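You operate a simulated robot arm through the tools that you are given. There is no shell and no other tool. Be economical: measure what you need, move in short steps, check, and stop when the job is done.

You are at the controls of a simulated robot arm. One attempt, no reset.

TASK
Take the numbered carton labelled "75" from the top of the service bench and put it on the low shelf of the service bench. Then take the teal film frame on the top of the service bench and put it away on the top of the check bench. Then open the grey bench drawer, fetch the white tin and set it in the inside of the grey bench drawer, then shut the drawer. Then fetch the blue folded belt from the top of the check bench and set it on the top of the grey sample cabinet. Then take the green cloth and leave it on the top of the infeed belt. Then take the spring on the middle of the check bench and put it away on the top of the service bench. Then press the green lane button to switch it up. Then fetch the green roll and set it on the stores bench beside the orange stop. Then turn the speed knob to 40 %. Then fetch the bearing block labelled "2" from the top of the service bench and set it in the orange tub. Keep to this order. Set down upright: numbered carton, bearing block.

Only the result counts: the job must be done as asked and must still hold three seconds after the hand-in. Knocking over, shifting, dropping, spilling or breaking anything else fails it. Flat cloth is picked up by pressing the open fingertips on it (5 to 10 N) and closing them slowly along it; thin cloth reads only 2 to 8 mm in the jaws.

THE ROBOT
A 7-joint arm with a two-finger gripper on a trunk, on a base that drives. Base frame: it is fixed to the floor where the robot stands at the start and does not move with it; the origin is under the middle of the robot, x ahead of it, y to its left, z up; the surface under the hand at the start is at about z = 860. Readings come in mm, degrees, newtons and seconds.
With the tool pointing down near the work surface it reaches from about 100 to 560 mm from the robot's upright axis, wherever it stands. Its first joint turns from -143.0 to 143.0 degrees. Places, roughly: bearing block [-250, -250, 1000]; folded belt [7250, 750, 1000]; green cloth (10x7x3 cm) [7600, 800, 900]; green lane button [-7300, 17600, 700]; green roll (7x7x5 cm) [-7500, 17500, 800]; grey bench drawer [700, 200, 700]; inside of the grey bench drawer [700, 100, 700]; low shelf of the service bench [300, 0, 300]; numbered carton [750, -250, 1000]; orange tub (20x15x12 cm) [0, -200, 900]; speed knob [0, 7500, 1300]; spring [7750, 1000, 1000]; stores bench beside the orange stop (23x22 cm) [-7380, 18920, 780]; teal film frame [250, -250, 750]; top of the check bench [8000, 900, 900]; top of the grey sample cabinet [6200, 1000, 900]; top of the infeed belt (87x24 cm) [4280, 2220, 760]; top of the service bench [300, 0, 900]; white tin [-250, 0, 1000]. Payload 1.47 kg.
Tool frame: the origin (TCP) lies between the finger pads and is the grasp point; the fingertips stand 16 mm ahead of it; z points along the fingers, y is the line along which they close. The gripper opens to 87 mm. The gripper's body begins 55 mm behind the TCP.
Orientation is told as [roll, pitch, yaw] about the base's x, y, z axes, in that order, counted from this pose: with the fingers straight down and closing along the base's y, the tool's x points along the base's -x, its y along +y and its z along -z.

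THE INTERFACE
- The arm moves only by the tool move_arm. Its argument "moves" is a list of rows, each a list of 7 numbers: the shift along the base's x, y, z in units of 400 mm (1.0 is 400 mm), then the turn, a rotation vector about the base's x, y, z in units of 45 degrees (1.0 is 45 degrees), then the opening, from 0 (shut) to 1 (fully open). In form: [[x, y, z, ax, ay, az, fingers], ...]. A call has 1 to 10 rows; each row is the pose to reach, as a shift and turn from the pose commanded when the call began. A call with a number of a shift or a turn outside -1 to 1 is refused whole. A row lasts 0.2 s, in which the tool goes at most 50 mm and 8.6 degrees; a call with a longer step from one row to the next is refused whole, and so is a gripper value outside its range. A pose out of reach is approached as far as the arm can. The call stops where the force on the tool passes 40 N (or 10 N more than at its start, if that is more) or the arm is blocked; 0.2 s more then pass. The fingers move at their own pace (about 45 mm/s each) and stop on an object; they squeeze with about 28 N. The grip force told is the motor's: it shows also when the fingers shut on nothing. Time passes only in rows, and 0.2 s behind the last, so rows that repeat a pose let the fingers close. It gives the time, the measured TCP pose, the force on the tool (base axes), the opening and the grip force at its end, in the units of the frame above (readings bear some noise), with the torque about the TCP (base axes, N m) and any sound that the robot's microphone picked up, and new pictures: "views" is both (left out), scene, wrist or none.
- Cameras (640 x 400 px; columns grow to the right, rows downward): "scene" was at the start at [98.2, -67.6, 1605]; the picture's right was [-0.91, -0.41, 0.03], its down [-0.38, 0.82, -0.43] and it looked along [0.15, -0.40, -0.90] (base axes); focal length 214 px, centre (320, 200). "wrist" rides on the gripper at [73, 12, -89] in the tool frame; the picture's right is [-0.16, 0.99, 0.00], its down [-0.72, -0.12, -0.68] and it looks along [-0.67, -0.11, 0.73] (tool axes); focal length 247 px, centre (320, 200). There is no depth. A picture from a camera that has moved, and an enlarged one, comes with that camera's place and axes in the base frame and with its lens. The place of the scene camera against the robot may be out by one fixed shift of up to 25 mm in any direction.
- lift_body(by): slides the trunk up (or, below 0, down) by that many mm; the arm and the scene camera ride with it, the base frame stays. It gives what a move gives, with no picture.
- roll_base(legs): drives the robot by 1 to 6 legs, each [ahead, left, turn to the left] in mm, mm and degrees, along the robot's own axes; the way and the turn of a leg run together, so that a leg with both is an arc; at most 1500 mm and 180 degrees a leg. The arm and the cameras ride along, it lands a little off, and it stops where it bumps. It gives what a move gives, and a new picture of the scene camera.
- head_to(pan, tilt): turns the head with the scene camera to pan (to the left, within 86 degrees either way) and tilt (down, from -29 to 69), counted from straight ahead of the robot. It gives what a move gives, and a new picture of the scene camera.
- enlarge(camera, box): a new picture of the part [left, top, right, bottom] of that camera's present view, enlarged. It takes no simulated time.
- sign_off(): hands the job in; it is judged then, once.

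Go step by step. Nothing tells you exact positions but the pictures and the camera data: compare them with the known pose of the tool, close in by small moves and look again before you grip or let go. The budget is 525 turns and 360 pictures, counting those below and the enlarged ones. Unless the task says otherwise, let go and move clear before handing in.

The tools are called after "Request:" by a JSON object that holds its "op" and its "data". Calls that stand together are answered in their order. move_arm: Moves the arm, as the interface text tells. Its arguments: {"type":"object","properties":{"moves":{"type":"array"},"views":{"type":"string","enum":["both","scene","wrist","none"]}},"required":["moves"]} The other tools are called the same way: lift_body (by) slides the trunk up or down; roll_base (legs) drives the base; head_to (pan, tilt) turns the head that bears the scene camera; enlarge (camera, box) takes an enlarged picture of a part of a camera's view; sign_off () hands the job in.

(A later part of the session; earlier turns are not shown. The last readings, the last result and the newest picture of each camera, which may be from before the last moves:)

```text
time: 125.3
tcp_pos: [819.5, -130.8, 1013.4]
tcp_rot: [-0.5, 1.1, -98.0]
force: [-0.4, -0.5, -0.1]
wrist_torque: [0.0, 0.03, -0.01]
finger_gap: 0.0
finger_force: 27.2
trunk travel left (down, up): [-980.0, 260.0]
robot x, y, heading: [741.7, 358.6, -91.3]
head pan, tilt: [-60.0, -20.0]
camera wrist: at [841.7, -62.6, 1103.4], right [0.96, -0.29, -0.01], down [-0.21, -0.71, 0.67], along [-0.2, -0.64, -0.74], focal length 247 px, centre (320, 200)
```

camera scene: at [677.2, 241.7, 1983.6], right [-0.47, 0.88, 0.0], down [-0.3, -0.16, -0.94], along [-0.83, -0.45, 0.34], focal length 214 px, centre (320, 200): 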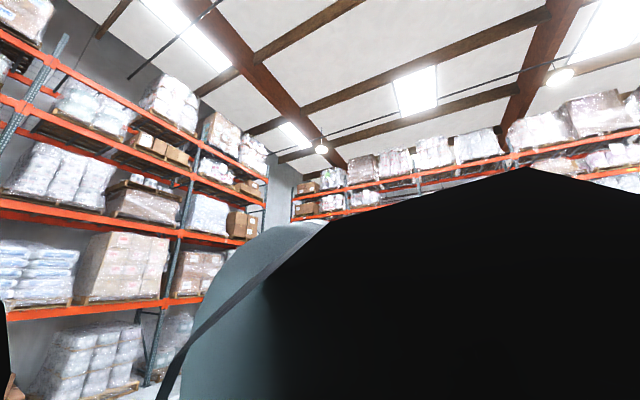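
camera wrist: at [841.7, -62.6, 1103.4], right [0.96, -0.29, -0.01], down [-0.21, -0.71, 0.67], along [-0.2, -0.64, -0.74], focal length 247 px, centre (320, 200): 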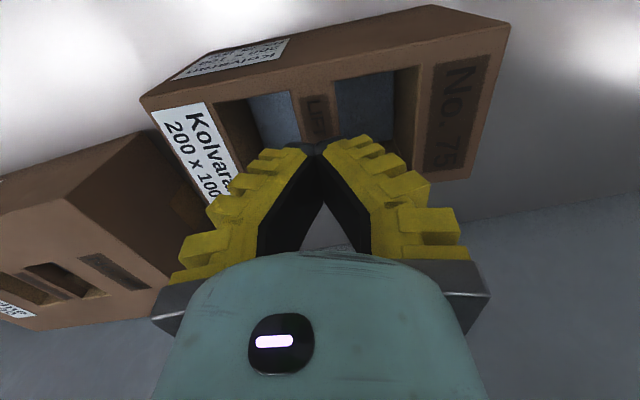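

The fingers splay outward when open, so I'll use a half-open gap (~48 mm) to enter the two windows around the bar.

Request:
{"op": "move_arm", "data": {"moves": [[0, 0, 0, 0, 0, 0, 0.55], [0, 0, 0, 0, 0, 0, 0.55], [0, 0, -0.05, 0, 0, 0, 0.55], [0, 0, -0.05, 0, 0, 0, 0.55]], "views": "wrist"}}

```text
time: 126.3
tcp_pos: [819.7, -130.8, 990.8]
tcp_rot: [-0.5, 1.0, -98.1]
force: [0.8, -0.1, -0.6]
wrist_torque: [0.02, 0.02, -0.04]
finger_gap: 53.4
finger_force: 4.4
trunk travel left (down, up): [-980.0, 260.0]
robot x, y, heading: [738.2, 356.6, -92.2]
head pan, tilt: [-60.0, -20.0]
camera wrist: at [841.0, -62.1, 1082.5], right [0.96, -0.3, -0.01], down [-0.21, -0.71, 0.67], along [-0.21, -0.64, -0.74], focal length 247 px, centre (320, 200)
```

wrist: 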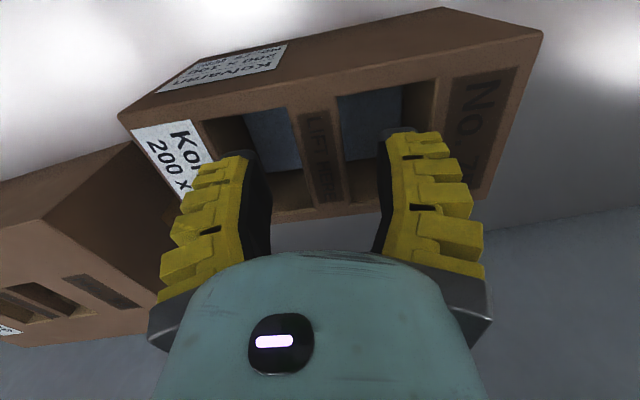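

Tips line up on the bar; close to ~37 mm gap and go down gently 35 mm.

Request:
{"op": "move_arm", "data": {"moves": [[0, 0, 0, 0, 0, 0, 0.42], [0, 0, 0, 0, 0, 0, 0.42], [0, 0, -0.02, 0, 0, 0, 0.42], [0, 0, -0.04, 0, 0, 0, 0.42], [0, 0, -0.06, 0, 0, 0, 0.42], [0, 0, -0.085, 0, 0, 0, 0.42]], "views": "wrist"}}

```text
time: 127.7
tcp_pos: [820.9, -130.3, 957.6]
tcp_rot: [-0.4, 0.9, -98.1]
force: [0.3, -0.5, 1.0]
wrist_torque: [0.0, 0.01, -0.01]
finger_gap: 42.5
finger_force: 4.4
trunk travel left (down, up): [-980.0, 260.0]
robot x, y, heading: [740.5, 357.2, -91.8]
head pan, tilt: [-60.0, -20.0]
camera wrist: at [842.3, -61.9, 1048.2], right [0.96, -0.29, -0.01], down [-0.21, -0.71, 0.67], along [-0.2, -0.64, -0.74], focal length 247 px, centre (320, 200)
```

wrist: 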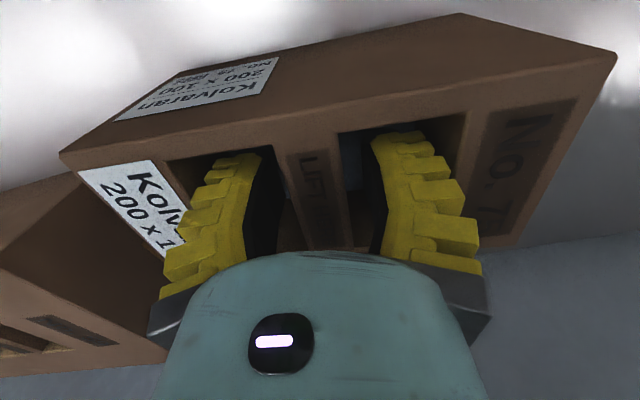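

Fingers are in the windows. Go 8 mm deeper and close on the bar.

Request:
{"op": "move_arm", "data": {"moves": [[0, 0, -0.02, 0, 0, 0, 0.42], [0, 0, -0.02, 0, 0, 0, 0], [0, 0, -0.02, 0, 0, 0, 0], [0, 0, -0.02, 0, 0, 0, 0], [0, 0, -0.02, 0, 0, 0, 0], [0, 0, -0.02, 0, 0, 0, 0]], "views": "wrist"}}

```text
time: 129.1
tcp_pos: [819.4, -129.8, 950.2]
tcp_rot: [-0.6, 1.0, -97.9]
force: [-0.4, 0.2, -1.7]
wrist_torque: [0.02, -0.03, 0.01]
finger_gap: 6.1
finger_force: 28.0
trunk travel left (down, up): [-980.0, 260.0]
robot x, y, heading: [740.0, 356.5, -91.6]
head pan, tilt: [-60.0, -20.0]
camera wrist: at [842.1, -61.1, 1040.4], right [0.96, -0.29, -0.01], down [-0.21, -0.71, 0.67], along [-0.2, -0.64, -0.74], focal length 247 px, centre (320, 200)
```

wrist: 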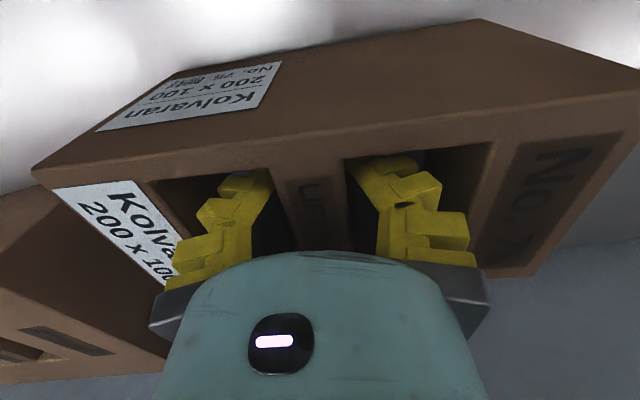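

Grip holds something 6 mm thick. Lift a little with the trunk to test.

Request:
{"op": "lift_body", "data": {"by": 40}}

Request:
{"op": "enlarge", "data": {"camera": "wrist", "box": [0, 0, 640, 400]}}

```text
time: 129.9
tcp_pos: [820.0, -130.3, 989.0]
tcp_rot: [-0.6, 1.0, -98.1]
force: [0.3, -0.3, -1.7]
wrist_torque: [0.03, -0.01, -0.02]
finger_gap: 6.0
finger_force: 28.4
trunk travel left (down, up): [-1020.0, 220.0]
robot x, y, heading: [741.2, 355.3, -91.8]
head pan, tilt: [-60.0, -20.0]
```

```text
1.00 times, centred on (320, 200) of wrist (not enlarged: the box is as wide or as high as the picture)
camera zoom: at [842.1, -61.0, 1080.3], right [0.96, -0.29, -0.01], down [-0.21, -0.71, 0.67], along [-0.2, -0.64, -0.74], focal length 247 px, centre (320, 200)
```

zoom: 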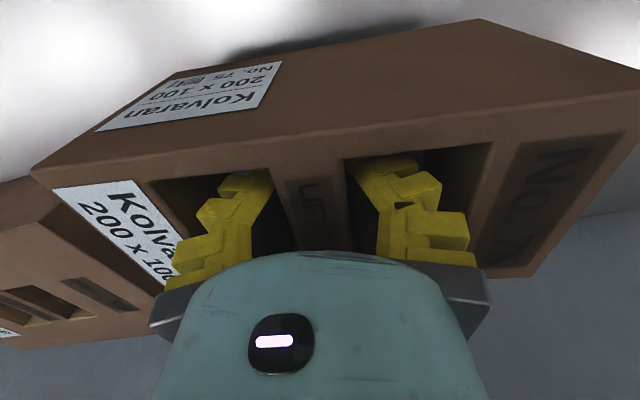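

Carton 75 is hanging from the grip. Raise and back off in front of the bench to see the low shelf.

Request:
{"op": "lift_body", "data": {"by": 200}}

Request:
{"op": "roll_base", "data": {"legs": [[-800, 0, 1.8]]}}

Request:
{"op": "head_to", "data": {"pan": -20, "tilt": 45}}

```text
time: 132.1
tcp_pos: [820.8, -130.0, 1190.5]
tcp_rot: [-0.4, 1.0, -98.0]
force: [0.4, -0.2, -1.0]
wrist_torque: [0.04, 0.03, -0.02]
finger_gap: 5.8
finger_force: 27.7
trunk travel left (down, up): [-1220.0, 20.0]
robot x, y, heading: [740.5, 357.5, -91.5]
head pan, tilt: [-60.0, -20.0]
```

```text
time: 136.4
tcp_pos: [846.2, 680.3, 1189.7]
tcp_rot: [-0.6, 1.0, -96.5]
force: [0.3, -0.1, -1.4]
wrist_torque: [0.02, -0.01, 0.0]
finger_gap: 6.1
finger_force: 28.5
trunk travel left (down, up): [-1220.0, 20.0]
robot x, y, heading: [754.4, 1162.1, -90.2]
head pan, tilt: [-60.0, -20.0]
camera scene: at [693.2, 1046.7, 1968.6], right [-0.5, 0.87, 0.0], down [-0.3, -0.17, -0.94], along [-0.82, -0.47, 0.34], focal length 214 px, centre (320, 200)
```

scene: 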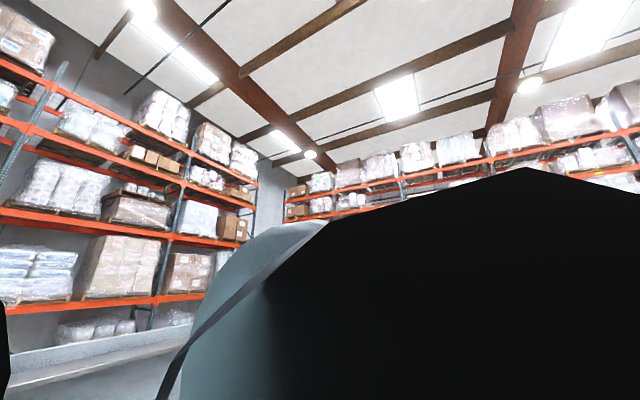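

```text
time: 137.8
tcp_pos: [846.7, 679.9, 1189.1]
tcp_rot: [-0.4, 1.0, -96.6]
force: [0.0, 0.0, -1.5]
wrist_torque: [0.02, -0.02, -0.02]
finger_gap: 5.8
finger_force: 28.0
trunk travel left (down, up): [-1220.0, 20.0]
robot x, y, heading: [755.0, 1163.4, -90.3]
head pan, tilt: [-20.0, 45.0]
camera scene: at [688.7, 1037.2, 1875.2], right [-0.56, 0.83, 0.0], down [0.54, 0.36, -0.76], along [-0.63, -0.43, -0.65], focal length 214 px, centre (320, 200)
```

scene: 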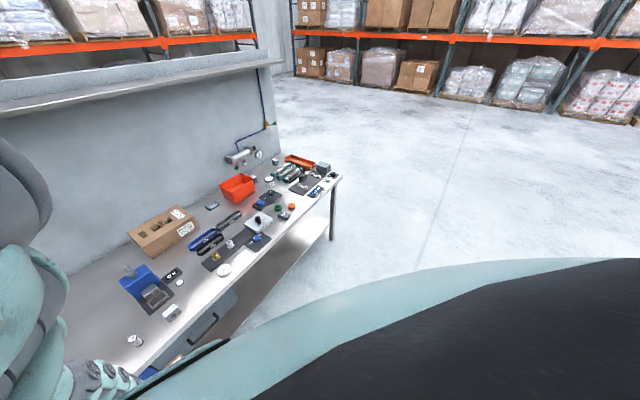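

Excellent overview of the bench. Enlarge the area of the low shelf.

Request:
{"op": "enlarge", "data": {"camera": "scene", "box": [90, 180, 370, 380]}}

Request:
{"op": "enlarge", "data": {"camera": "scene", "box": [110, 130, 360, 290]}}

```text
2.00 times, centred on (230, 280) of scene
camera zoom: at [688.7, 1037.2, 1875.2], right [-0.56, 0.83, 0.0], down [0.54, 0.36, -0.76], along [-0.63, -0.43, -0.65], focal length 429 px, centre (500, 40)
```

zoom: 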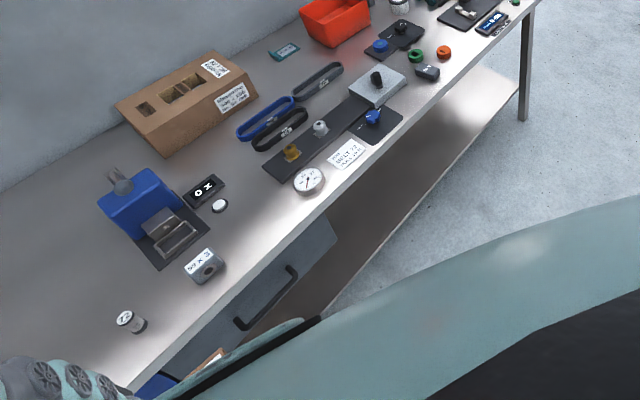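

```text
2.50 times, centred on (235, 210) of scene
camera zoom: at [688.7, 1037.2, 1875.2], right [-0.56, 0.83, 0.0], down [0.54, 0.36, -0.76], along [-0.63, -0.43, -0.65], focal length 536 px, centre (532, 175)
```

zoom: 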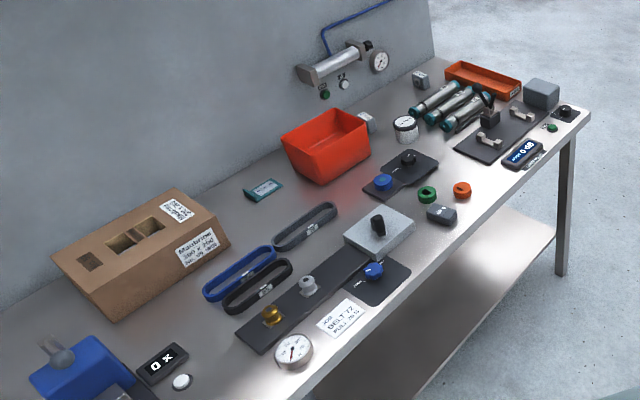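

The low shelf is open left of the drawer. A straight-down hand would foul the bench top edge, so I'll set the carton back at its spot and regrip the bar with the tool tilted ~35° toward me. Drive back in.

Request:
{"op": "roll_base", "data": {"legs": [[790, 0, 0]]}}

Request:
{"op": "lift_body", "data": {"by": -215}}

Request:
{"op": "enlarge", "data": {"camera": "wrist", "box": [0, 0, 640, 400]}}

```text
time: 142.0
tcp_pos: [841.9, -104.3, 1189.3]
tcp_rot: [-0.6, 1.0, -96.6]
force: [-0.3, 0.7, -2.3]
wrist_torque: [0.01, 0.0, 0.02]
finger_gap: 5.8
finger_force: 27.9
trunk travel left (down, up): [-1220.0, 20.0]
robot x, y, heading: [753.8, 374.4, -90.1]
head pan, tilt: [-20.0, 45.0]
camera scene: at [686.0, 253.7, 1873.4], right [-0.56, 0.83, 0.0], down [0.55, 0.37, -0.75], along [-0.62, -0.42, -0.66], focal length 214 px, centre (320, 200)
```

scene: 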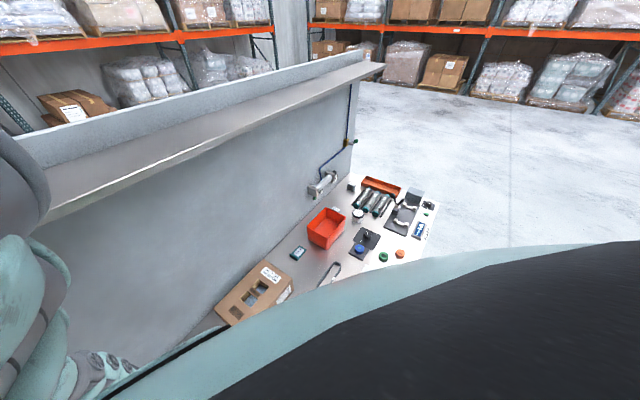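

```text
time: 144.3
tcp_pos: [842.1, -104.4, 975.0]
tcp_rot: [-0.5, 1.0, -96.6]
force: [-0.3, 0.5, -2.6]
wrist_torque: [0.02, 0.01, -0.03]
finger_gap: 5.9
finger_force: 27.8
trunk travel left (down, up): [-1005.0, 235.0]
robot x, y, heading: [755.1, 379.1, -90.2]
head pan, tilt: [-20.0, 45.0]
```

```text
1.00 times, centred on (320, 200) of wrist (not enlarged: the box is as wide or as high as the picture)
camera zoom: at [862.3, -35.8, 1065.4], right [0.96, -0.27, -0.01], down [-0.19, -0.72, 0.67], along [-0.19, -0.64, -0.74], focal length 247 px, centre (320, 200)
```

zoom: 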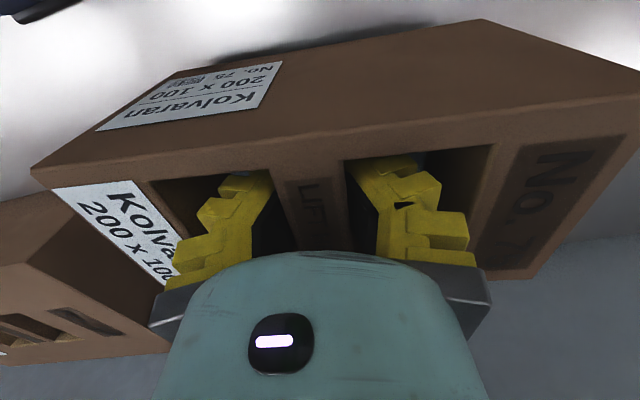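

Clear below. Lower gently to the bench.

Request:
{"op": "move_arm", "data": {"moves": [[0, 0, -0.03, 0, 0, 0, 0], [0, 0, -0.05, 0, 0, 0, 0], [0, 0, -0.06, 0, 0, 0, 0]], "views": "none"}}

```text
time: 145.1
tcp_pos: [842.8, -103.6, 953.4]
tcp_rot: [-0.5, 0.9, -96.6]
force: [0.5, 0.0, -2.3]
wrist_torque: [0.03, 0.02, -0.04]
finger_gap: 6.0
finger_force: 27.7
trunk travel left (down, up): [-1005.0, 235.0]
robot x, y, heading: [751.1, 377.8, -90.2]
head pan, tilt: [-20.0, 45.0]
```

Request:
{"op": "move_arm", "data": {"moves": [[0, 0, -0.008, 0, 0, 0, 0], [0, 0, -0.014, 0, 0, 0, 0]], "views": "none"}}

```text
time: 145.7
tcp_pos: [841.0, -102.4, 952.9]
tcp_rot: [-0.5, 1.0, -96.7]
force: [0.0, -0.2, -2.4]
wrist_torque: [0.02, 0.01, -0.01]
finger_gap: 6.0
finger_force: 28.1
out of reach, approached as far as the arm can: row 1, 2
trunk travel left (down, up): [-1005.0, 235.0]
robot x, y, heading: [748.4, 382.2, -90.2]
head pan, tilt: [-20.0, 45.0]
```

Arm is at its low limit; use the trunk for the last millimetres.

Request:
{"op": "lift_body", "data": {"by": -4}}

Request:
{"op": "lift_body", "data": {"by": -2}}

```text
time: 146.2
tcp_pos: [841.3, -102.3, 948.9]
tcp_rot: [-0.5, 1.0, -96.8]
force: [0.2, -0.9, -1.1]
wrist_torque: [-0.01, -0.01, 0.02]
finger_gap: 6.2
finger_force: 27.4
trunk travel left (down, up): [-1001.0, 239.0]
robot x, y, heading: [747.7, 378.2, -90.2]
head pan, tilt: [-20.0, 45.0]
```

```text
time: 146.7
tcp_pos: [840.7, -101.4, 946.4]
tcp_rot: [-0.5, 1.1, -96.6]
force: [0.5, 0.3, -2.1]
wrist_torque: [0.03, 0.02, 0.0]
finger_gap: 6.2
finger_force: 27.8
trunk travel left (down, up): [-999.0, 241.0]
robot x, y, heading: [749.2, 377.8, -90.4]
head pan, tilt: [-20.0, 45.0]
```

Request:
{"op": "lift_body", "data": {"by": -3}}

Request:
{"op": "lift_body", "data": {"by": -3}}

```text
time: 147.2
tcp_pos: [842.8, -101.4, 942.2]
tcp_rot: [-0.5, 1.1, -96.6]
force: [1.2, 1.1, 0.9]
wrist_torque: [-0.05, 0.04, 0.01]
finger_gap: 6.2
finger_force: 28.0
trunk travel left (down, up): [-996.0, 244.0]
robot x, y, heading: [750.3, 379.9, -90.2]
head pan, tilt: [-20.0, 45.0]
```

```text
time: 147.8
tcp_pos: [840.8, -101.3, 940.4]
tcp_rot: [-0.4, 0.9, -96.6]
force: [0.1, -0.7, 1.2]
wrist_torque: [0.03, -0.02, -0.03]
finger_gap: 6.2
finger_force: 28.3
trunk travel left (down, up): [-993.0, 247.0]
robot x, y, heading: [752.8, 380.3, -90.4]
head pan, tilt: [-20.0, 45.0]
```

The carton rests on the bench. Open part-way, rise 60 mm, then tilt the tool about x so the hand leans toward me.

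Request:
{"op": "move_arm", "data": {"moves": [[0, 0, 0, 0, 0, 0, 0.42], [0, 0, 0, 0, 0, 0, 0.42], [0, 0, 0, 0, 0, 0, 0.42]], "views": "none"}}

Request:
{"op": "lift_body", "data": {"by": 70}}

Request:
{"op": "move_arm", "data": {"moves": [[0, 0, 0, -0.18, 0, 0, 0.42], [0, 0, 0, -0.36, 0, 0, 0.42], [0, 0, 0, -0.54, 0, 0, 0.42], [0, 0, 0, -0.72, 0, 0, 0.42], [0, 0, 0, -0.78, 0, 0, 0.42]], "views": "wrist"}}

```text
time: 148.6
tcp_pos: [841.9, -102.2, 939.4]
tcp_rot: [-0.5, 0.9, -96.6]
force: [1.0, -0.4, -0.4]
wrist_torque: [0.0, 0.01, 0.02]
finger_gap: 42.5
finger_force: 4.4
trunk travel left (down, up): [-993.0, 247.0]
robot x, y, heading: [750.5, 377.5, -90.1]
head pan, tilt: [-20.0, 45.0]
```

```text
time: 149.7
tcp_pos: [841.7, -101.0, 1010.8]
tcp_rot: [-0.6, 0.9, -96.5]
force: [-0.4, 0.0, -0.7]
wrist_torque: [0.02, 0.04, -0.04]
finger_gap: 42.6
finger_force: 4.8
trunk travel left (down, up): [-1063.0, 177.0]
robot x, y, heading: [751.7, 380.9, -90.3]
head pan, tilt: [-20.0, 45.0]
```

```text
time: 150.8
tcp_pos: [841.1, -102.2, 1010.4]
tcp_rot: [4.1, -34.0, -97.8]
force: [0.8, 0.6, -0.1]
wrist_torque: [0.0, 0.02, -0.01]
finger_gap: 42.4
finger_force: 4.4
trunk travel left (down, up): [-1063.0, 177.0]
robot x, y, heading: [746.6, 381.2, -90.2]
head pan, tilt: [-20.0, 45.0]
camera wrist: at [861.7, 6.2, 1044.3], right [0.96, -0.23, 0.15], down [-0.19, -0.2, 0.96], along [-0.19, -0.95, -0.24], focal length 247 px, centre (320, 200)
```

wrist: 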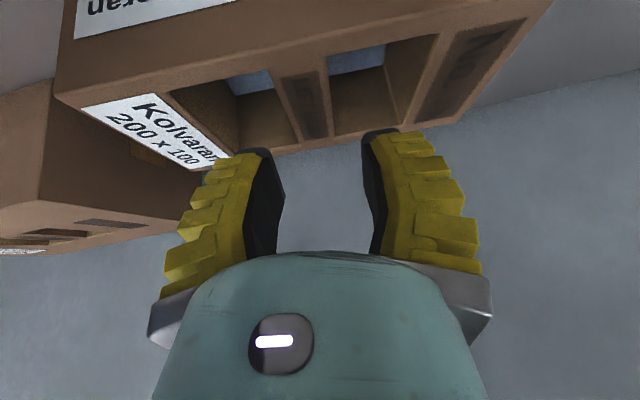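

Level the closing axis and use ~28° tilt; then line up on the approach line above the bar.

Request:
{"op": "move_arm", "data": {"moves": [[0.004, 0.04, 0, 0.08, 0.05, 0, 0.42], [0.006, 0.07, 0, 0.155, 0.08, 0, 0.42]], "views": "wrist"}}

```text
time: 151.4
tcp_pos: [845.4, -74.3, 1009.4]
tcp_rot: [-1.0, -27.4, -95.4]
force: [-0.8, 0.2, -0.1]
wrist_torque: [0.01, 0.05, 0.01]
finger_gap: 42.5
finger_force: 4.5
trunk travel left (down, up): [-1063.0, 177.0]
robot x, y, heading: [747.8, 380.3, -90.4]
head pan, tilt: [-20.0, 45.0]
camera wrist: at [867.6, 29.2, 1056.1], right [0.97, -0.24, 0.06], down [-0.13, -0.32, 0.94], along [-0.21, -0.92, -0.34], focal length 247 px, centre (320, 200)
```

wrist: 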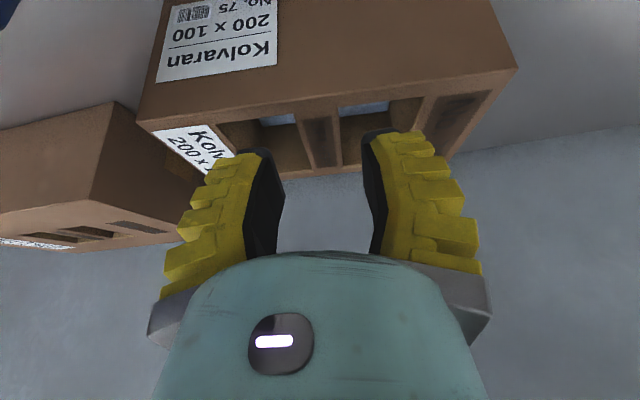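

Aligned. Descend along the tilted line in two steps (arm for y, trunk for z).

Request:
{"op": "move_arm", "data": {"moves": [[-0.005, -0.03, 0, 0, 0, 0, 0.42]], "views": "none"}}

Request:
{"op": "lift_body", "data": {"by": -27}}

Request:
{"op": "enlarge", "data": {"camera": "wrist", "box": [0, 0, 640, 400]}}

```text
time: 151.8
tcp_pos: [841.8, -86.8, 1009.7]
tcp_rot: [-1.0, -27.4, -95.4]
force: [0.0, -0.6, 0.5]
wrist_torque: [-0.01, -0.02, 0.0]
finger_gap: 42.5
finger_force: 4.0
trunk travel left (down, up): [-1063.0, 177.0]
robot x, y, heading: [748.2, 377.9, -90.3]
head pan, tilt: [-20.0, 45.0]
```

```text
time: 152.6
tcp_pos: [841.7, -87.8, 984.0]
tcp_rot: [-1.0, -27.5, -95.5]
force: [0.0, 0.7, 0.0]
wrist_torque: [-0.03, -0.01, 0.01]
finger_gap: 42.5
finger_force: 4.0
trunk travel left (down, up): [-1036.0, 204.0]
robot x, y, heading: [745.4, 378.7, -90.4]
head pan, tilt: [-20.0, 45.0]
```

```text
1.00 times, centred on (320, 200) of wrist (not enlarged: the box is as wide or as high as the picture)
camera zoom: at [864.7, 16.3, 1029.1], right [0.97, -0.24, 0.06], down [-0.14, -0.32, 0.94], along [-0.21, -0.92, -0.34], focal length 247 px, centre (320, 200)
```

zoom: 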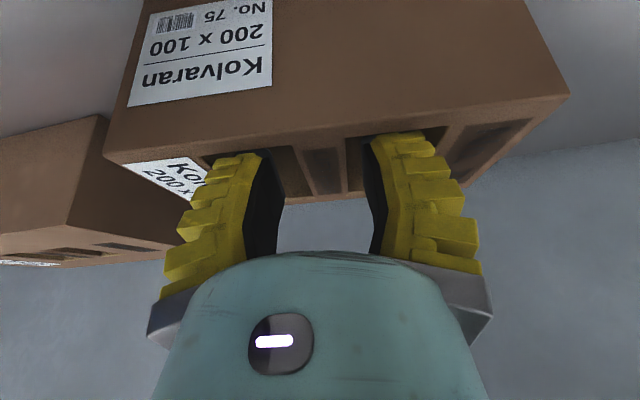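

Tips entering the windows. Continue.

Request:
{"op": "move_arm", "data": {"moves": [[0, -0.03, 0, 0, 0, 0, 0.42]], "views": "none"}}

Request:
{"op": "lift_body", "data": {"by": -26}}

Request:
{"op": "enlarge", "data": {"camera": "wrist", "box": [120, 60, 520, 310]}}

```text
time: 153.0
tcp_pos: [841.9, -100.3, 983.7]
tcp_rot: [-0.9, -27.5, -95.3]
force: [0.3, 0.9, -0.1]
wrist_torque: [0.01, -0.03, -0.02]
finger_gap: 42.3
finger_force: 3.9
trunk travel left (down, up): [-1036.0, 204.0]
robot x, y, heading: [752.5, 378.2, -90.2]
head pan, tilt: [-20.0, 45.0]
```

```text
time: 153.7
tcp_pos: [843.8, -99.9, 957.4]
tcp_rot: [-1.0, -27.4, -95.4]
force: [0.6, 0.3, -0.3]
wrist_torque: [0.0, 0.02, -0.03]
finger_gap: 42.3
finger_force: 4.3
trunk travel left (down, up): [-1010.0, 230.0]
robot x, y, heading: [754.3, 380.8, -90.2]
head pan, tilt: [-20.0, 45.0]
```

```text
1.60 times, centred on (320, 185) of wrist
camera zoom: at [864.6, 4.7, 1003.1], right [0.97, -0.24, 0.06], down [-0.13, -0.32, 0.94], along [-0.21, -0.92, -0.34], focal length 395 px, centre (320, 224)
```

zoom: 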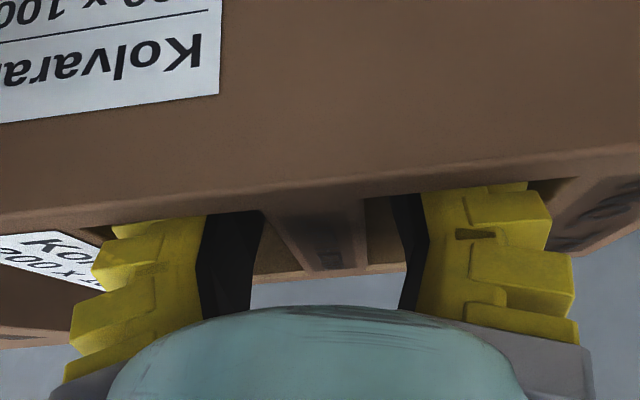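

In place; 7 mm deeper and close.

Request:
{"op": "lift_body", "data": {"by": -7}}

Request:
{"op": "move_arm", "data": {"moves": [[0, 0, 0, 0, 0, 0, 0], [0, 0, 0, 0, 0, 0, 0], [0, 0, 0, 0, 0, 0, 0], [0, 0, 0, 0, 0, 0, 0], [0, 0, 0, 0, 0, 0, 0]], "views": "none"}}

Request:
{"op": "lift_body", "data": {"by": 60}}

Request:
{"op": "enlarge", "data": {"camera": "wrist", "box": [0, 0, 640, 400]}}

```text
time: 154.2
tcp_pos: [842.4, -99.0, 950.1]
tcp_rot: [-1.1, -27.5, -95.3]
force: [0.4, -1.1, 2.1]
wrist_torque: [0.04, -0.04, -0.04]
finger_gap: 42.4
finger_force: 4.6
trunk travel left (down, up): [-1003.0, 237.0]
robot x, y, heading: [750.0, 380.9, -90.3]
head pan, tilt: [-20.0, 45.0]
```

```text
time: 155.4
tcp_pos: [842.5, -100.2, 949.7]
tcp_rot: [-0.9, -27.3, -95.4]
force: [-0.4, 0.0, 0.3]
wrist_torque: [0.01, 0.02, -0.02]
finger_gap: 16.6
finger_force: 27.6
trunk travel left (down, up): [-1003.0, 237.0]
robot x, y, heading: [748.2, 382.3, -90.3]
head pan, tilt: [-20.0, 45.0]
```

```text
time: 156.4
tcp_pos: [841.9, -98.6, 1011.0]
tcp_rot: [-0.9, -27.3, -95.4]
force: [0.1, -0.9, -2.0]
wrist_torque: [0.0, -0.04, -0.01]
finger_gap: 16.9
finger_force: 27.4
trunk travel left (down, up): [-1063.0, 177.0]
robot x, y, heading: [751.1, 382.1, -90.1]
head pan, tilt: [-20.0, 45.0]
```

```text
1.00 times, centred on (320, 200) of wrist (not enlarged: the box is as wide or as high as the picture)
camera zoom: at [864.5, 5.0, 1056.0], right [0.97, -0.24, 0.06], down [-0.13, -0.32, 0.94], along [-0.21, -0.92, -0.34], focal length 247 px, centre (320, 200)
```

zoom: 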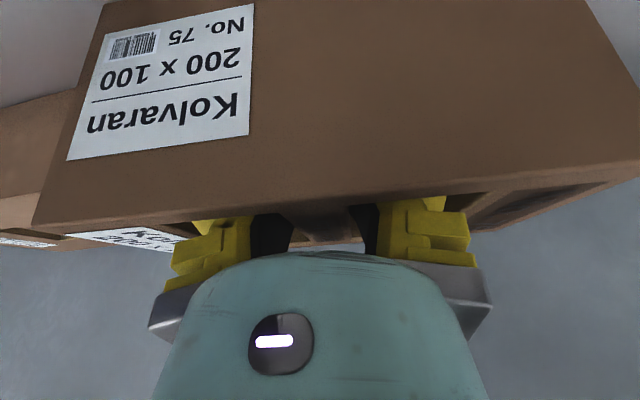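

Full bar gripped (17 mm). Raise, back away from the bench, and shift right (−x).

Request:
{"op": "lift_body", "data": {"by": 170}}

Request:
{"op": "roll_base", "data": {"legs": [[-800, 0, 0]]}}

Request:
{"op": "lift_body", "data": {"by": -600}}

Request:
{"op": "head_to", "data": {"pan": -50, "tilt": 35}}

```text
time: 158.4
tcp_pos: [842.2, -99.2, 1179.9]
tcp_rot: [-1.0, -27.3, -95.5]
force: [0.4, -0.1, -1.4]
wrist_torque: [-0.03, 0.02, 0.02]
finger_gap: 6.2
finger_force: 27.9
trunk travel left (down, up): [-1233.0, 7.0]
robot x, y, heading: [750.3, 382.8, -90.2]
head pan, tilt: [-20.0, 45.0]
```

```text
time: 162.7
tcp_pos: [844.0, 712.2, 1179.6]
tcp_rot: [-1.0, -27.4, -96.5]
force: [-0.4, -0.1, -3.1]
wrist_torque: [-0.06, 0.01, -0.01]
finger_gap: 6.0
finger_force: 27.9
trunk travel left (down, up): [-1233.0, 7.0]
robot x, y, heading: [767.5, 1192.5, -91.3]
head pan, tilt: [-20.0, 45.0]
camera scene: at [698.4, 1069.4, 1880.6], right [-0.54, 0.84, 0.0], down [0.6, 0.39, -0.7], along [-0.59, -0.38, -0.71], focal length 214 px, centre (320, 200)
```

scene: 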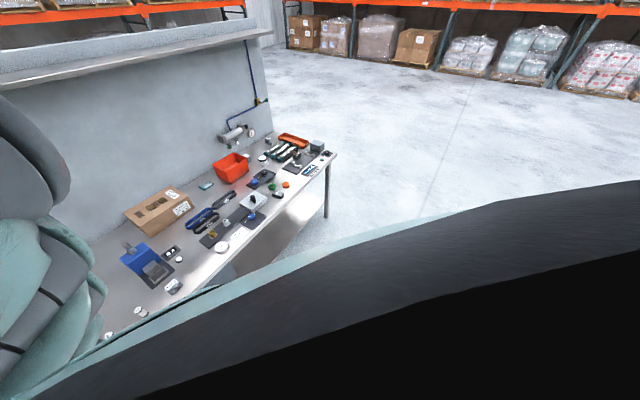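

```text
refused: -600 is not a number from -400 to 400
```

```text
time: 163.7
tcp_pos: [844.4, 712.3, 1179.8]
tcp_rot: [-1.0, -27.3, -96.7]
force: [-0.1, 0.6, -1.8]
wrist_torque: [0.02, 0.0, -0.01]
finger_gap: 6.1
finger_force: 28.5
trunk travel left (down, up): [-1233.0, 7.0]
robot x, y, heading: [765.5, 1194.6, -91.5]
head pan, tilt: [-50.0, 35.0]
camera scene: at [694.3, 1066.9, 1890.0], right [-0.54, 0.84, 0.0], down [0.53, 0.34, -0.78], along [-0.65, -0.42, -0.63], focal length 214 px, centre (320, 200)
```

scene: 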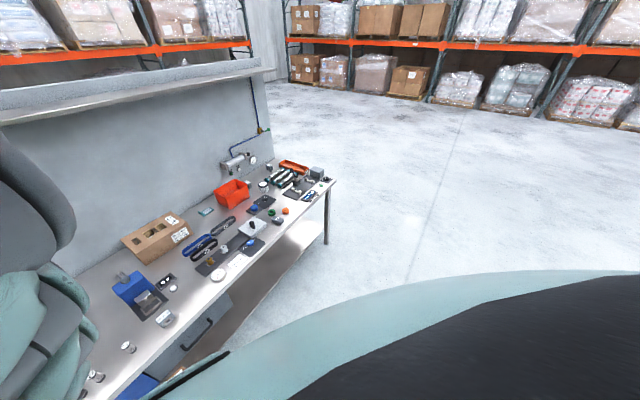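

The gap changed from 17 to 6 mm during the lift; check the grip.

Request:
{"op": "enlarge", "data": {"camera": "wrist", "box": [0, 0, 640, 400]}}

```text
1.00 times, centred on (320, 200) of wrist (not enlarged: the box is as wide or as high as the picture)
camera zoom: at [869.0, 815.0, 1226.0], right [0.96, -0.26, 0.06], down [-0.14, -0.32, 0.94], along [-0.23, -0.91, -0.34], focal length 247 px, centre (320, 200)
```

zoom: 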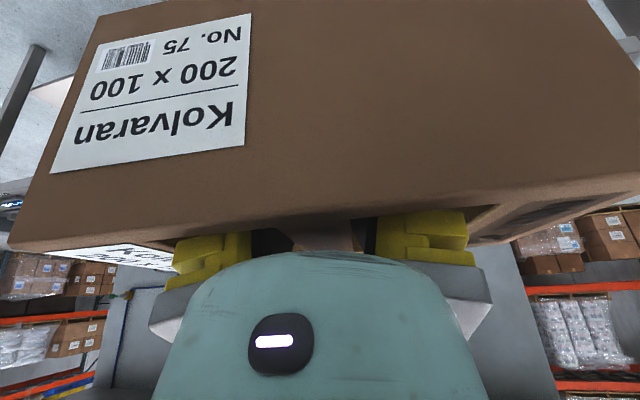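

Grip still holds with the carton seated deeper. Lower the trunk 400 to view the shelf level.

Request:
{"op": "lift_body", "data": {"by": -400}}

Request:
{"op": "head_to", "data": {"pan": -50, "tilt": 20}}

```text
time: 167.5
tcp_pos: [844.6, 710.6, 781.1]
tcp_rot: [-1.1, -27.3, -96.4]
force: [-0.2, -0.2, -1.9]
wrist_torque: [-0.02, -0.01, 0.0]
finger_gap: 6.2
finger_force: 28.7
trunk travel left (down, up): [-833.0, 407.0]
robot x, y, heading: [761.9, 1191.2, -91.5]
head pan, tilt: [-50.0, 35.0]
```

```text
time: 168.3
tcp_pos: [845.3, 712.2, 780.7]
tcp_rot: [-1.0, -27.4, -96.7]
force: [-0.2, 0.3, -2.7]
wrist_torque: [0.03, 0.01, 0.01]
finger_gap: 5.8
finger_force: 27.6
trunk travel left (down, up): [-833.0, 407.0]
robot x, y, heading: [762.7, 1190.6, -91.1]
head pan, tilt: [-50.0, 20.0]
camera scene: at [688.7, 1062.9, 1514.7], right [-0.54, 0.84, 0.0], down [0.33, 0.21, -0.92], along [-0.77, -0.5, -0.4], focal length 214 px, centre (320, 200)
```

scene: 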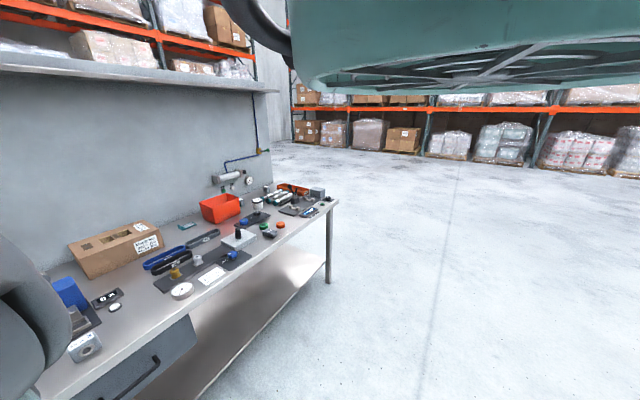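

Request:
{"op": "enlarge", "data": {"camera": "scene", "box": [60, 190, 360, 390]}}

```text
2.00 times, centred on (210, 290) of scene
camera zoom: at [688.7, 1062.9, 1514.7], right [-0.54, 0.84, 0.0], down [0.33, 0.21, -0.92], along [-0.77, -0.5, -0.4], focal length 429 px, centre (540, 20)
```

zoom: 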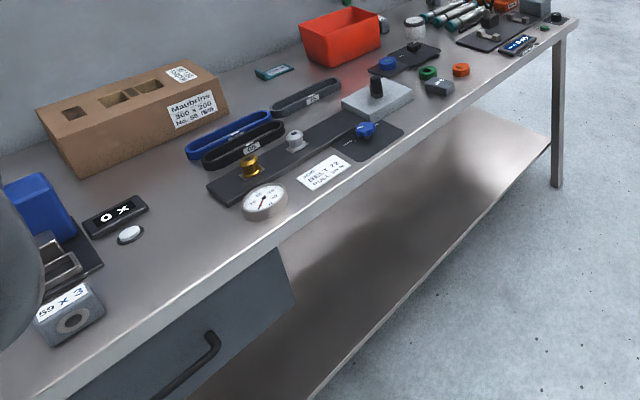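

Before reaching under the bench I want the forearm flatter (hand high relative to the trunk). Test raising the hand with the arm here in the open.

Request:
{"op": "move_arm", "data": {"moves": [[0, 0, 0.08, 0, 0, 0, 0], [0, 0, 0.16, 0, 0, 0, 0], [0, 0, 0.24, 0, 0, 0, 0], [0, 0, 0.32, 0, 0, 0, 0], [0, 0, 0.4, 0, 0, 0, 0], [0, 0, 0.48, 0, 0, 0, 0], [0, 0, 0.56, 0, 0, 0, 0]], "views": "none"}}

```text
time: 169.9
tcp_pos: [844.4, 713.8, 810.9]
tcp_rot: [-1.1, -27.4, -96.5]
force: [0.6, 0.4, -1.6]
wrist_torque: [0.01, -0.02, 0.03]
finger_gap: 6.3
finger_force: 27.7
out of reach, approached as far as the arm can: row 2, 3, 4, 5, 6, 7
trunk travel left (down, up): [-833.0, 407.0]
robot x, y, heading: [763.9, 1192.5, -91.2]
head pan, tilt: [-50.0, 20.0]
```

Perhaps the head crowds the elbow. Move the head fully right and up, then test raising again.

Request:
{"op": "head_to", "data": {"pan": -86, "tilt": -29}}

Request:
{"op": "move_arm", "data": {"moves": [[0, 0, 0.08, 0, 0, 0, 0], [0, 0, 0.16, 0, 0, 0, 0], [0, 0, 0.24, 0, 0, 0, 0], [0, 0, 0.32, 0, 0, 0, 0]], "views": "none"}}

```text
time: 171.0
tcp_pos: [845.5, 713.6, 811.6]
tcp_rot: [-1.0, -27.4, -96.5]
force: [0.4, -0.5, -2.5]
wrist_torque: [-0.01, 0.04, 0.02]
finger_gap: 6.0
finger_force: 27.8
trunk travel left (down, up): [-833.0, 407.0]
robot x, y, heading: [764.4, 1191.0, -91.1]
head pan, tilt: [-85.9, -28.6]
camera scene: at [699.5, 1110.0, 1592.3], right [-0.05, 1.0, 0.0], down [-0.48, -0.02, -0.88], along [-0.88, -0.04, 0.48], focal length 214 px, centre (320, 200)
```

scene: 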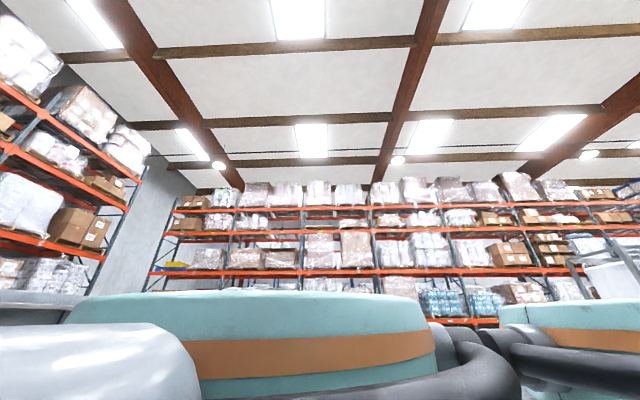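

```text
time: 172.0
tcp_pos: [843.9, 714.1, 812.7]
tcp_rot: [-1.0, -27.4, -96.4]
force: [0.4, 0.4, -1.9]
wrist_torque: [0.02, 0.02, -0.02]
finger_gap: 6.1
finger_force: 28.5
out of reach, approached as far as the arm can: row 1, 2, 3, 4
trunk travel left (down, up): [-833.0, 407.0]
robot x, y, heading: [764.2, 1191.1, -91.6]
head pan, tilt: [-85.9, -28.6]
```

Let me look at the arm's shape: pan −35, tilt 5.

Request:
{"op": "head_to", "data": {"pan": -30, "tilt": -10}}

```text
time: 173.3
tcp_pos: [844.6, 713.5, 812.0]
tcp_rot: [-1.0, -27.5, -96.5]
force: [-0.3, -0.1, -2.3]
wrist_torque: [0.01, 0.0, -0.02]
finger_gap: 5.8
finger_force: 28.1
trunk travel left (down, up): [-833.0, 407.0]
robot x, y, heading: [765.1, 1190.5, -91.4]
head pan, tilt: [-30.0, -10.0]
camera scene: at [722.5, 1041.3, 1567.5], right [-0.85, 0.52, 0.0], down [-0.09, -0.15, -0.98], along [-0.51, -0.84, 0.17], focal length 214 px, centre (320, 200)
```

scene: 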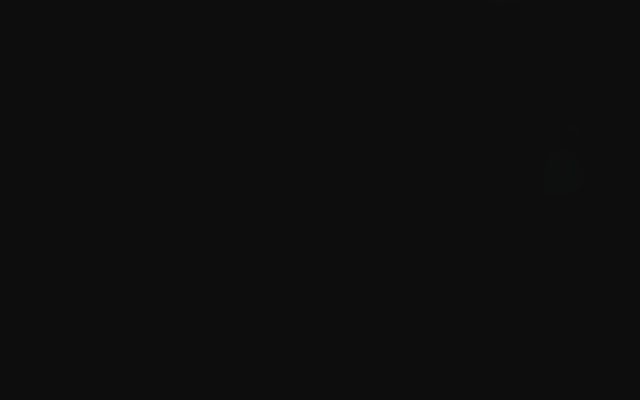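

The camera is inside the elbow there. Point it back right and zoom into the shelf corner for a better measurement.

Request:
{"op": "head_to", "data": {"pan": -62, "tilt": 25}}

Request:
{"op": "enlarge", "data": {"camera": "scene", "box": [140, 170, 320, 290]}}

```text
time: 174.3
tcp_pos: [844.9, 712.6, 812.4]
tcp_rot: [-0.9, -27.4, -96.5]
force: [-0.5, -0.5, -1.8]
wrist_torque: [-0.04, -0.01, -0.02]
finger_gap: 6.1
finger_force: 27.9
trunk travel left (down, up): [-833.0, 407.0]
robot x, y, heading: [763.8, 1193.5, -91.5]
head pan, tilt: [-62.0, 25.0]
camera scene: at [684.2, 1071.7, 1512.2], right [-0.45, 0.89, 0.0], down [0.38, 0.19, -0.91], along [-0.81, -0.41, -0.42], focal length 214 px, centre (320, 200)
```

scene: 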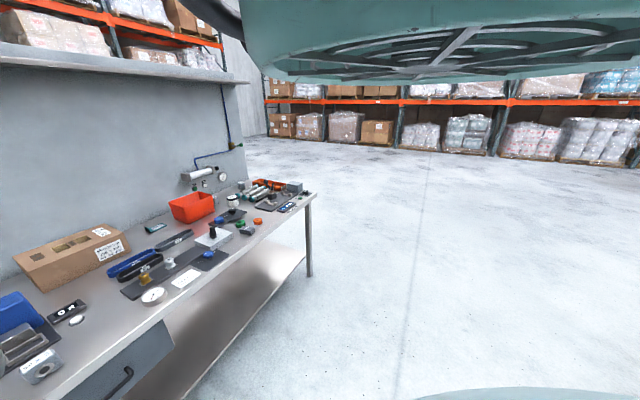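

```text
3.33 times, centred on (230, 230) of scene
camera zoom: at [684.2, 1071.7, 1512.2], right [-0.45, 0.89, 0.0], down [0.38, 0.19, -0.91], along [-0.81, -0.41, -0.42], focal length 715 px, centre (620, 100)
```

zoom: 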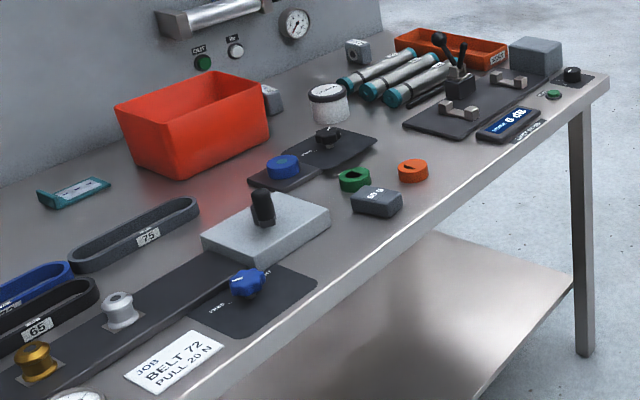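

Now consistent: shelf front edge y≈267, z≈265, bench edge y≈347. I'll place the carton around x≈−100, y≈235. Drive right along the bench.

Request:
{"op": "roll_base", "data": {"legs": [[0, -940, 1.5]]}}

Request:
{"op": "move_arm", "data": {"moves": [[0, -0.06, -0.02, 0, 0, 0, 0], [0, -0.12, -0.04, 0, 0, 0, 0], [0, -0.18, -0.04, 0, 0, 0, 0]], "views": "none"}}

```text
time: 179.2
tcp_pos: [-87.1, 730.2, 811.3]
tcp_rot: [-1.1, -27.4, -95.5]
force: [-0.4, 0.6, -1.7]
wrist_torque: [0.03, 0.02, 0.03]
finger_gap: 6.0
finger_force: 27.6
trunk travel left (down, up): [-833.0, 407.0]
robot x, y, heading: [-176.3, 1207.6, -90.5]
head pan, tilt: [-62.0, 25.0]
camera scene: at [-254.1, 1085.1, 1511.9], right [-0.46, 0.89, 0.0], down [0.37, 0.2, -0.91], along [-0.8, -0.42, -0.42], focal length 214 px, centre (320, 200)
```

scene: 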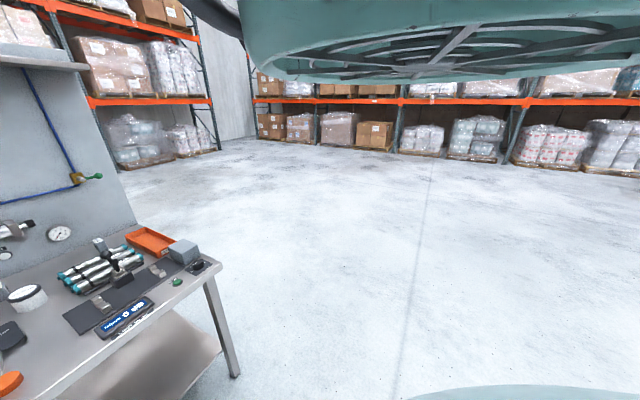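

```text
time: 180.0
tcp_pos: [-86.3, 657.3, 796.5]
tcp_rot: [-1.0, -27.2, -95.5]
force: [0.0, -0.3, -2.1]
wrist_torque: [0.03, -0.01, -0.02]
finger_gap: 6.2
finger_force: 28.0
trunk travel left (down, up): [-833.0, 407.0]
robot x, y, heading: [-177.3, 1208.9, -90.4]
head pan, tilt: [-62.0, 25.0]
```

Arm stretched to r≈558. Lower the trunk so the carton is just above shelf height while still outside, then look.

Request:
{"op": "lift_body", "data": {"by": -330}}

Request:
{"op": "head_to", "data": {"pan": -75, "tilt": 25}}

```text
time: 183.3
tcp_pos: [-86.3, 656.8, 465.2]
tcp_rot: [-1.0, -27.3, -95.5]
force: [0.7, -0.3, -2.1]
wrist_torque: [-0.01, -0.01, -0.01]
finger_gap: 6.1
finger_force: 27.8
trunk travel left (down, up): [-503.0, 737.0]
robot x, y, heading: [-180.8, 1204.1, -90.3]
head pan, tilt: [-62.0, 25.0]
```

```text
time: 184.0
tcp_pos: [-87.8, 658.4, 466.6]
tcp_rot: [-1.0, -27.3, -95.5]
force: [0.1, -0.6, -1.4]
wrist_torque: [-0.04, 0.04, -0.02]
finger_gap: 5.9
finger_force: 28.1
trunk travel left (down, up): [-503.0, 737.0]
robot x, y, heading: [-179.8, 1204.3, -90.5]
head pan, tilt: [-75.0, 25.0]
camera scene: at [-261.6, 1104.6, 1181.9], right [-0.25, 0.97, 0.0], down [0.41, 0.11, -0.91], along [-0.88, -0.23, -0.42], focal length 214 px, centre (320, 200)
```

scene: 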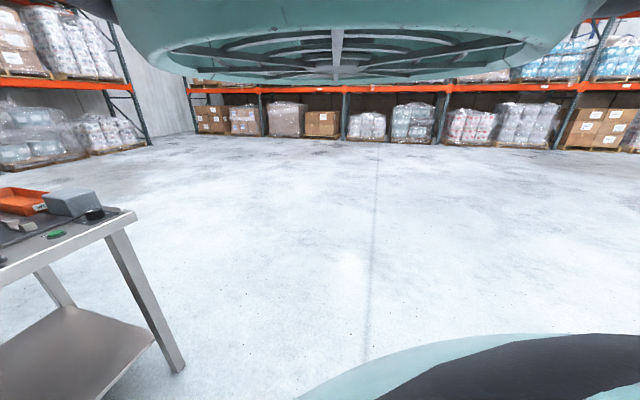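

Geometry: shelf z≈270 (max ~310), edge y≈275. Lower 45 more (carton bottom ~330) and drive in part way.

Request:
{"op": "lift_body", "data": {"by": -45}}

Request:
{"op": "roll_base", "data": {"legs": [[300, 0, 0]]}}

```text
time: 184.9
tcp_pos: [-86.9, 657.1, 421.1]
tcp_rot: [-1.0, -27.3, -95.5]
force: [-0.7, -0.9, -0.6]
wrist_torque: [0.04, -0.01, 0.0]
finger_gap: 6.2
finger_force: 28.6
trunk travel left (down, up): [-458.0, 782.0]
robot x, y, heading: [-177.1, 1204.3, -90.1]
head pan, tilt: [-75.0, 25.0]
```

```text
time: 186.9
tcp_pos: [-94.9, 358.8, 420.4]
tcp_rot: [-1.0, -27.4, -95.9]
force: [0.8, -0.6, -2.0]
wrist_torque: [0.02, 0.02, 0.01]
finger_gap: 5.9
finger_force: 27.5
trunk travel left (down, up): [-458.0, 782.0]
robot x, y, heading: [-182.2, 909.1, -90.8]
head pan, tilt: [-75.0, 25.0]
camera scene: at [-265.7, 807.9, 1136.9], right [-0.24, 0.97, 0.0], down [0.41, 0.1, -0.91], along [-0.88, -0.22, -0.42], focal length 214 px, centre (320, 200)
```

scene: 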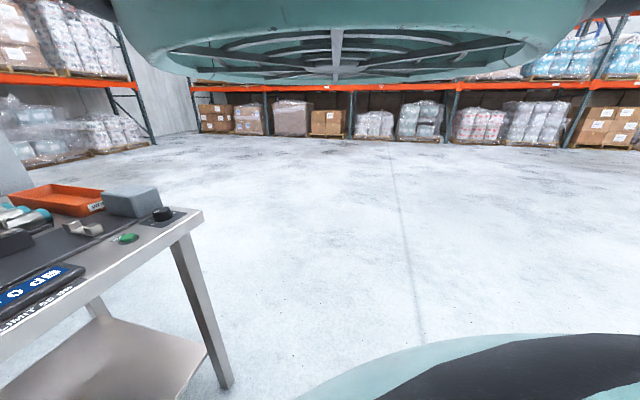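

Request:
{"op": "enlarge", "data": {"camera": "wrist", "box": [0, 0, 640, 400]}}

```text
1.00 times, centred on (320, 200) of wrist (not enlarged: the box is as wide or as high as the picture)
camera zoom: at [-71.7, 462.2, 466.9], right [0.97, -0.25, 0.06], down [-0.14, -0.32, 0.94], along [-0.22, -0.91, -0.34], focal length 247 px, centre (320, 200)
```

zoom: 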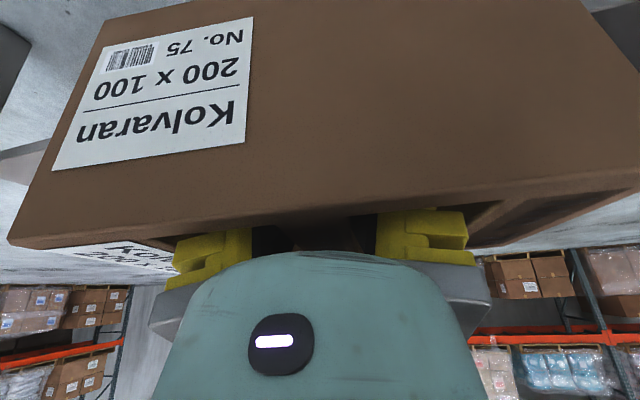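

Drive in the last ~120 mm.

Request:
{"op": "roll_base", "data": {"legs": [[120, 0, 0.5]]}}

```text
time: 188.2
tcp_pos: [-92.5, 239.8, 421.0]
tcp_rot: [-1.0, -27.4, -95.5]
force: [0.0, 0.3, -1.9]
wrist_torque: [0.04, -0.03, 0.0]
finger_gap: 5.8
finger_force: 27.8
trunk travel left (down, up): [-458.0, 782.0]
robot x, y, heading: [-183.7, 789.1, -90.2]
head pan, tilt: [-75.0, 25.0]
camera scene: at [-266.2, 686.8, 1136.9], right [-0.25, 0.97, 0.0], down [0.41, 0.11, -0.91], along [-0.88, -0.23, -0.42], focal length 214 px, centre (320, 200)
```

scene: 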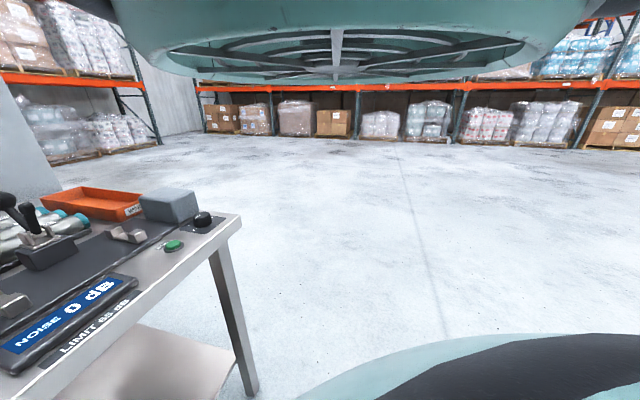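

No contact. Lower in steps, watching the force.

Request:
{"op": "lift_body", "data": {"by": -30}}

Request:
{"op": "roll_base", "data": {"legs": [[25, 0, 0]]}}

Request:
{"op": "lift_body", "data": {"by": -10}}

Request:
{"op": "lift_body", "data": {"by": -8}}

```text
time: 188.9
tcp_pos: [-92.9, 238.9, 390.3]
tcp_rot: [-1.0, -27.3, -95.5]
force: [0.4, 1.2, -2.5]
wrist_torque: [0.02, -0.03, 0.03]
finger_gap: 6.0
finger_force: 28.6
trunk travel left (down, up): [-428.0, 812.0]
robot x, y, heading: [-180.9, 788.5, -90.4]
head pan, tilt: [-75.0, 25.0]
```

```text
time: 189.7
tcp_pos: [-93.3, 219.0, 388.4]
tcp_rot: [-1.0, -27.1, -95.6]
force: [0.4, 0.1, -1.9]
wrist_torque: [0.0, 0.03, 0.02]
finger_gap: 5.9
finger_force: 28.3
trunk travel left (down, up): [-428.0, 812.0]
robot x, y, heading: [-181.2, 761.8, -90.2]
head pan, tilt: [-75.0, 25.0]
camera scene: at [-266.5, 664.3, 1106.4], right [-0.25, 0.97, 0.0], down [0.41, 0.11, -0.91], along [-0.88, -0.23, -0.42], focal length 214 px, centre (320, 200)
```

scene: 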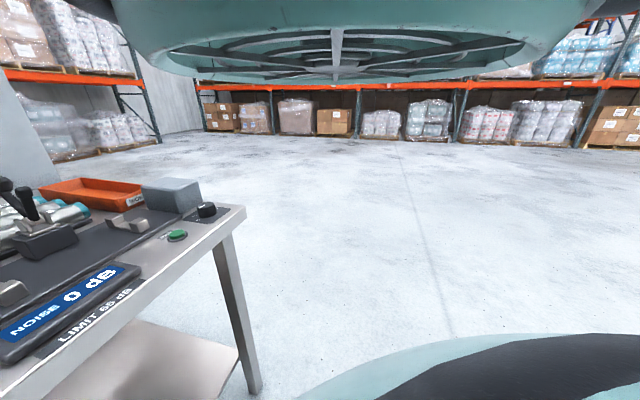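

```text
time: 190.3
tcp_pos: [-93.2, 216.5, 380.2]
tcp_rot: [-1.0, -27.2, -95.6]
force: [0.5, 0.5, -3.0]
wrist_torque: [0.02, 0.0, 0.01]
finger_gap: 6.3
finger_force: 27.6
trunk travel left (down, up): [-418.0, 822.0]
robot x, y, heading: [-184.2, 765.5, -90.5]
head pan, tilt: [-75.0, 25.0]
```

```text
time: 190.9
tcp_pos: [-92.5, 215.2, 373.1]
tcp_rot: [-1.1, -27.2, -95.6]
force: [0.0, 0.3, -1.9]
wrist_torque: [0.0, 0.01, -0.03]
finger_gap: 5.9
finger_force: 28.0
trunk travel left (down, up): [-410.0, 830.0]
robot x, y, heading: [-179.8, 763.3, -90.4]
head pan, tilt: [-75.0, 25.0]
```

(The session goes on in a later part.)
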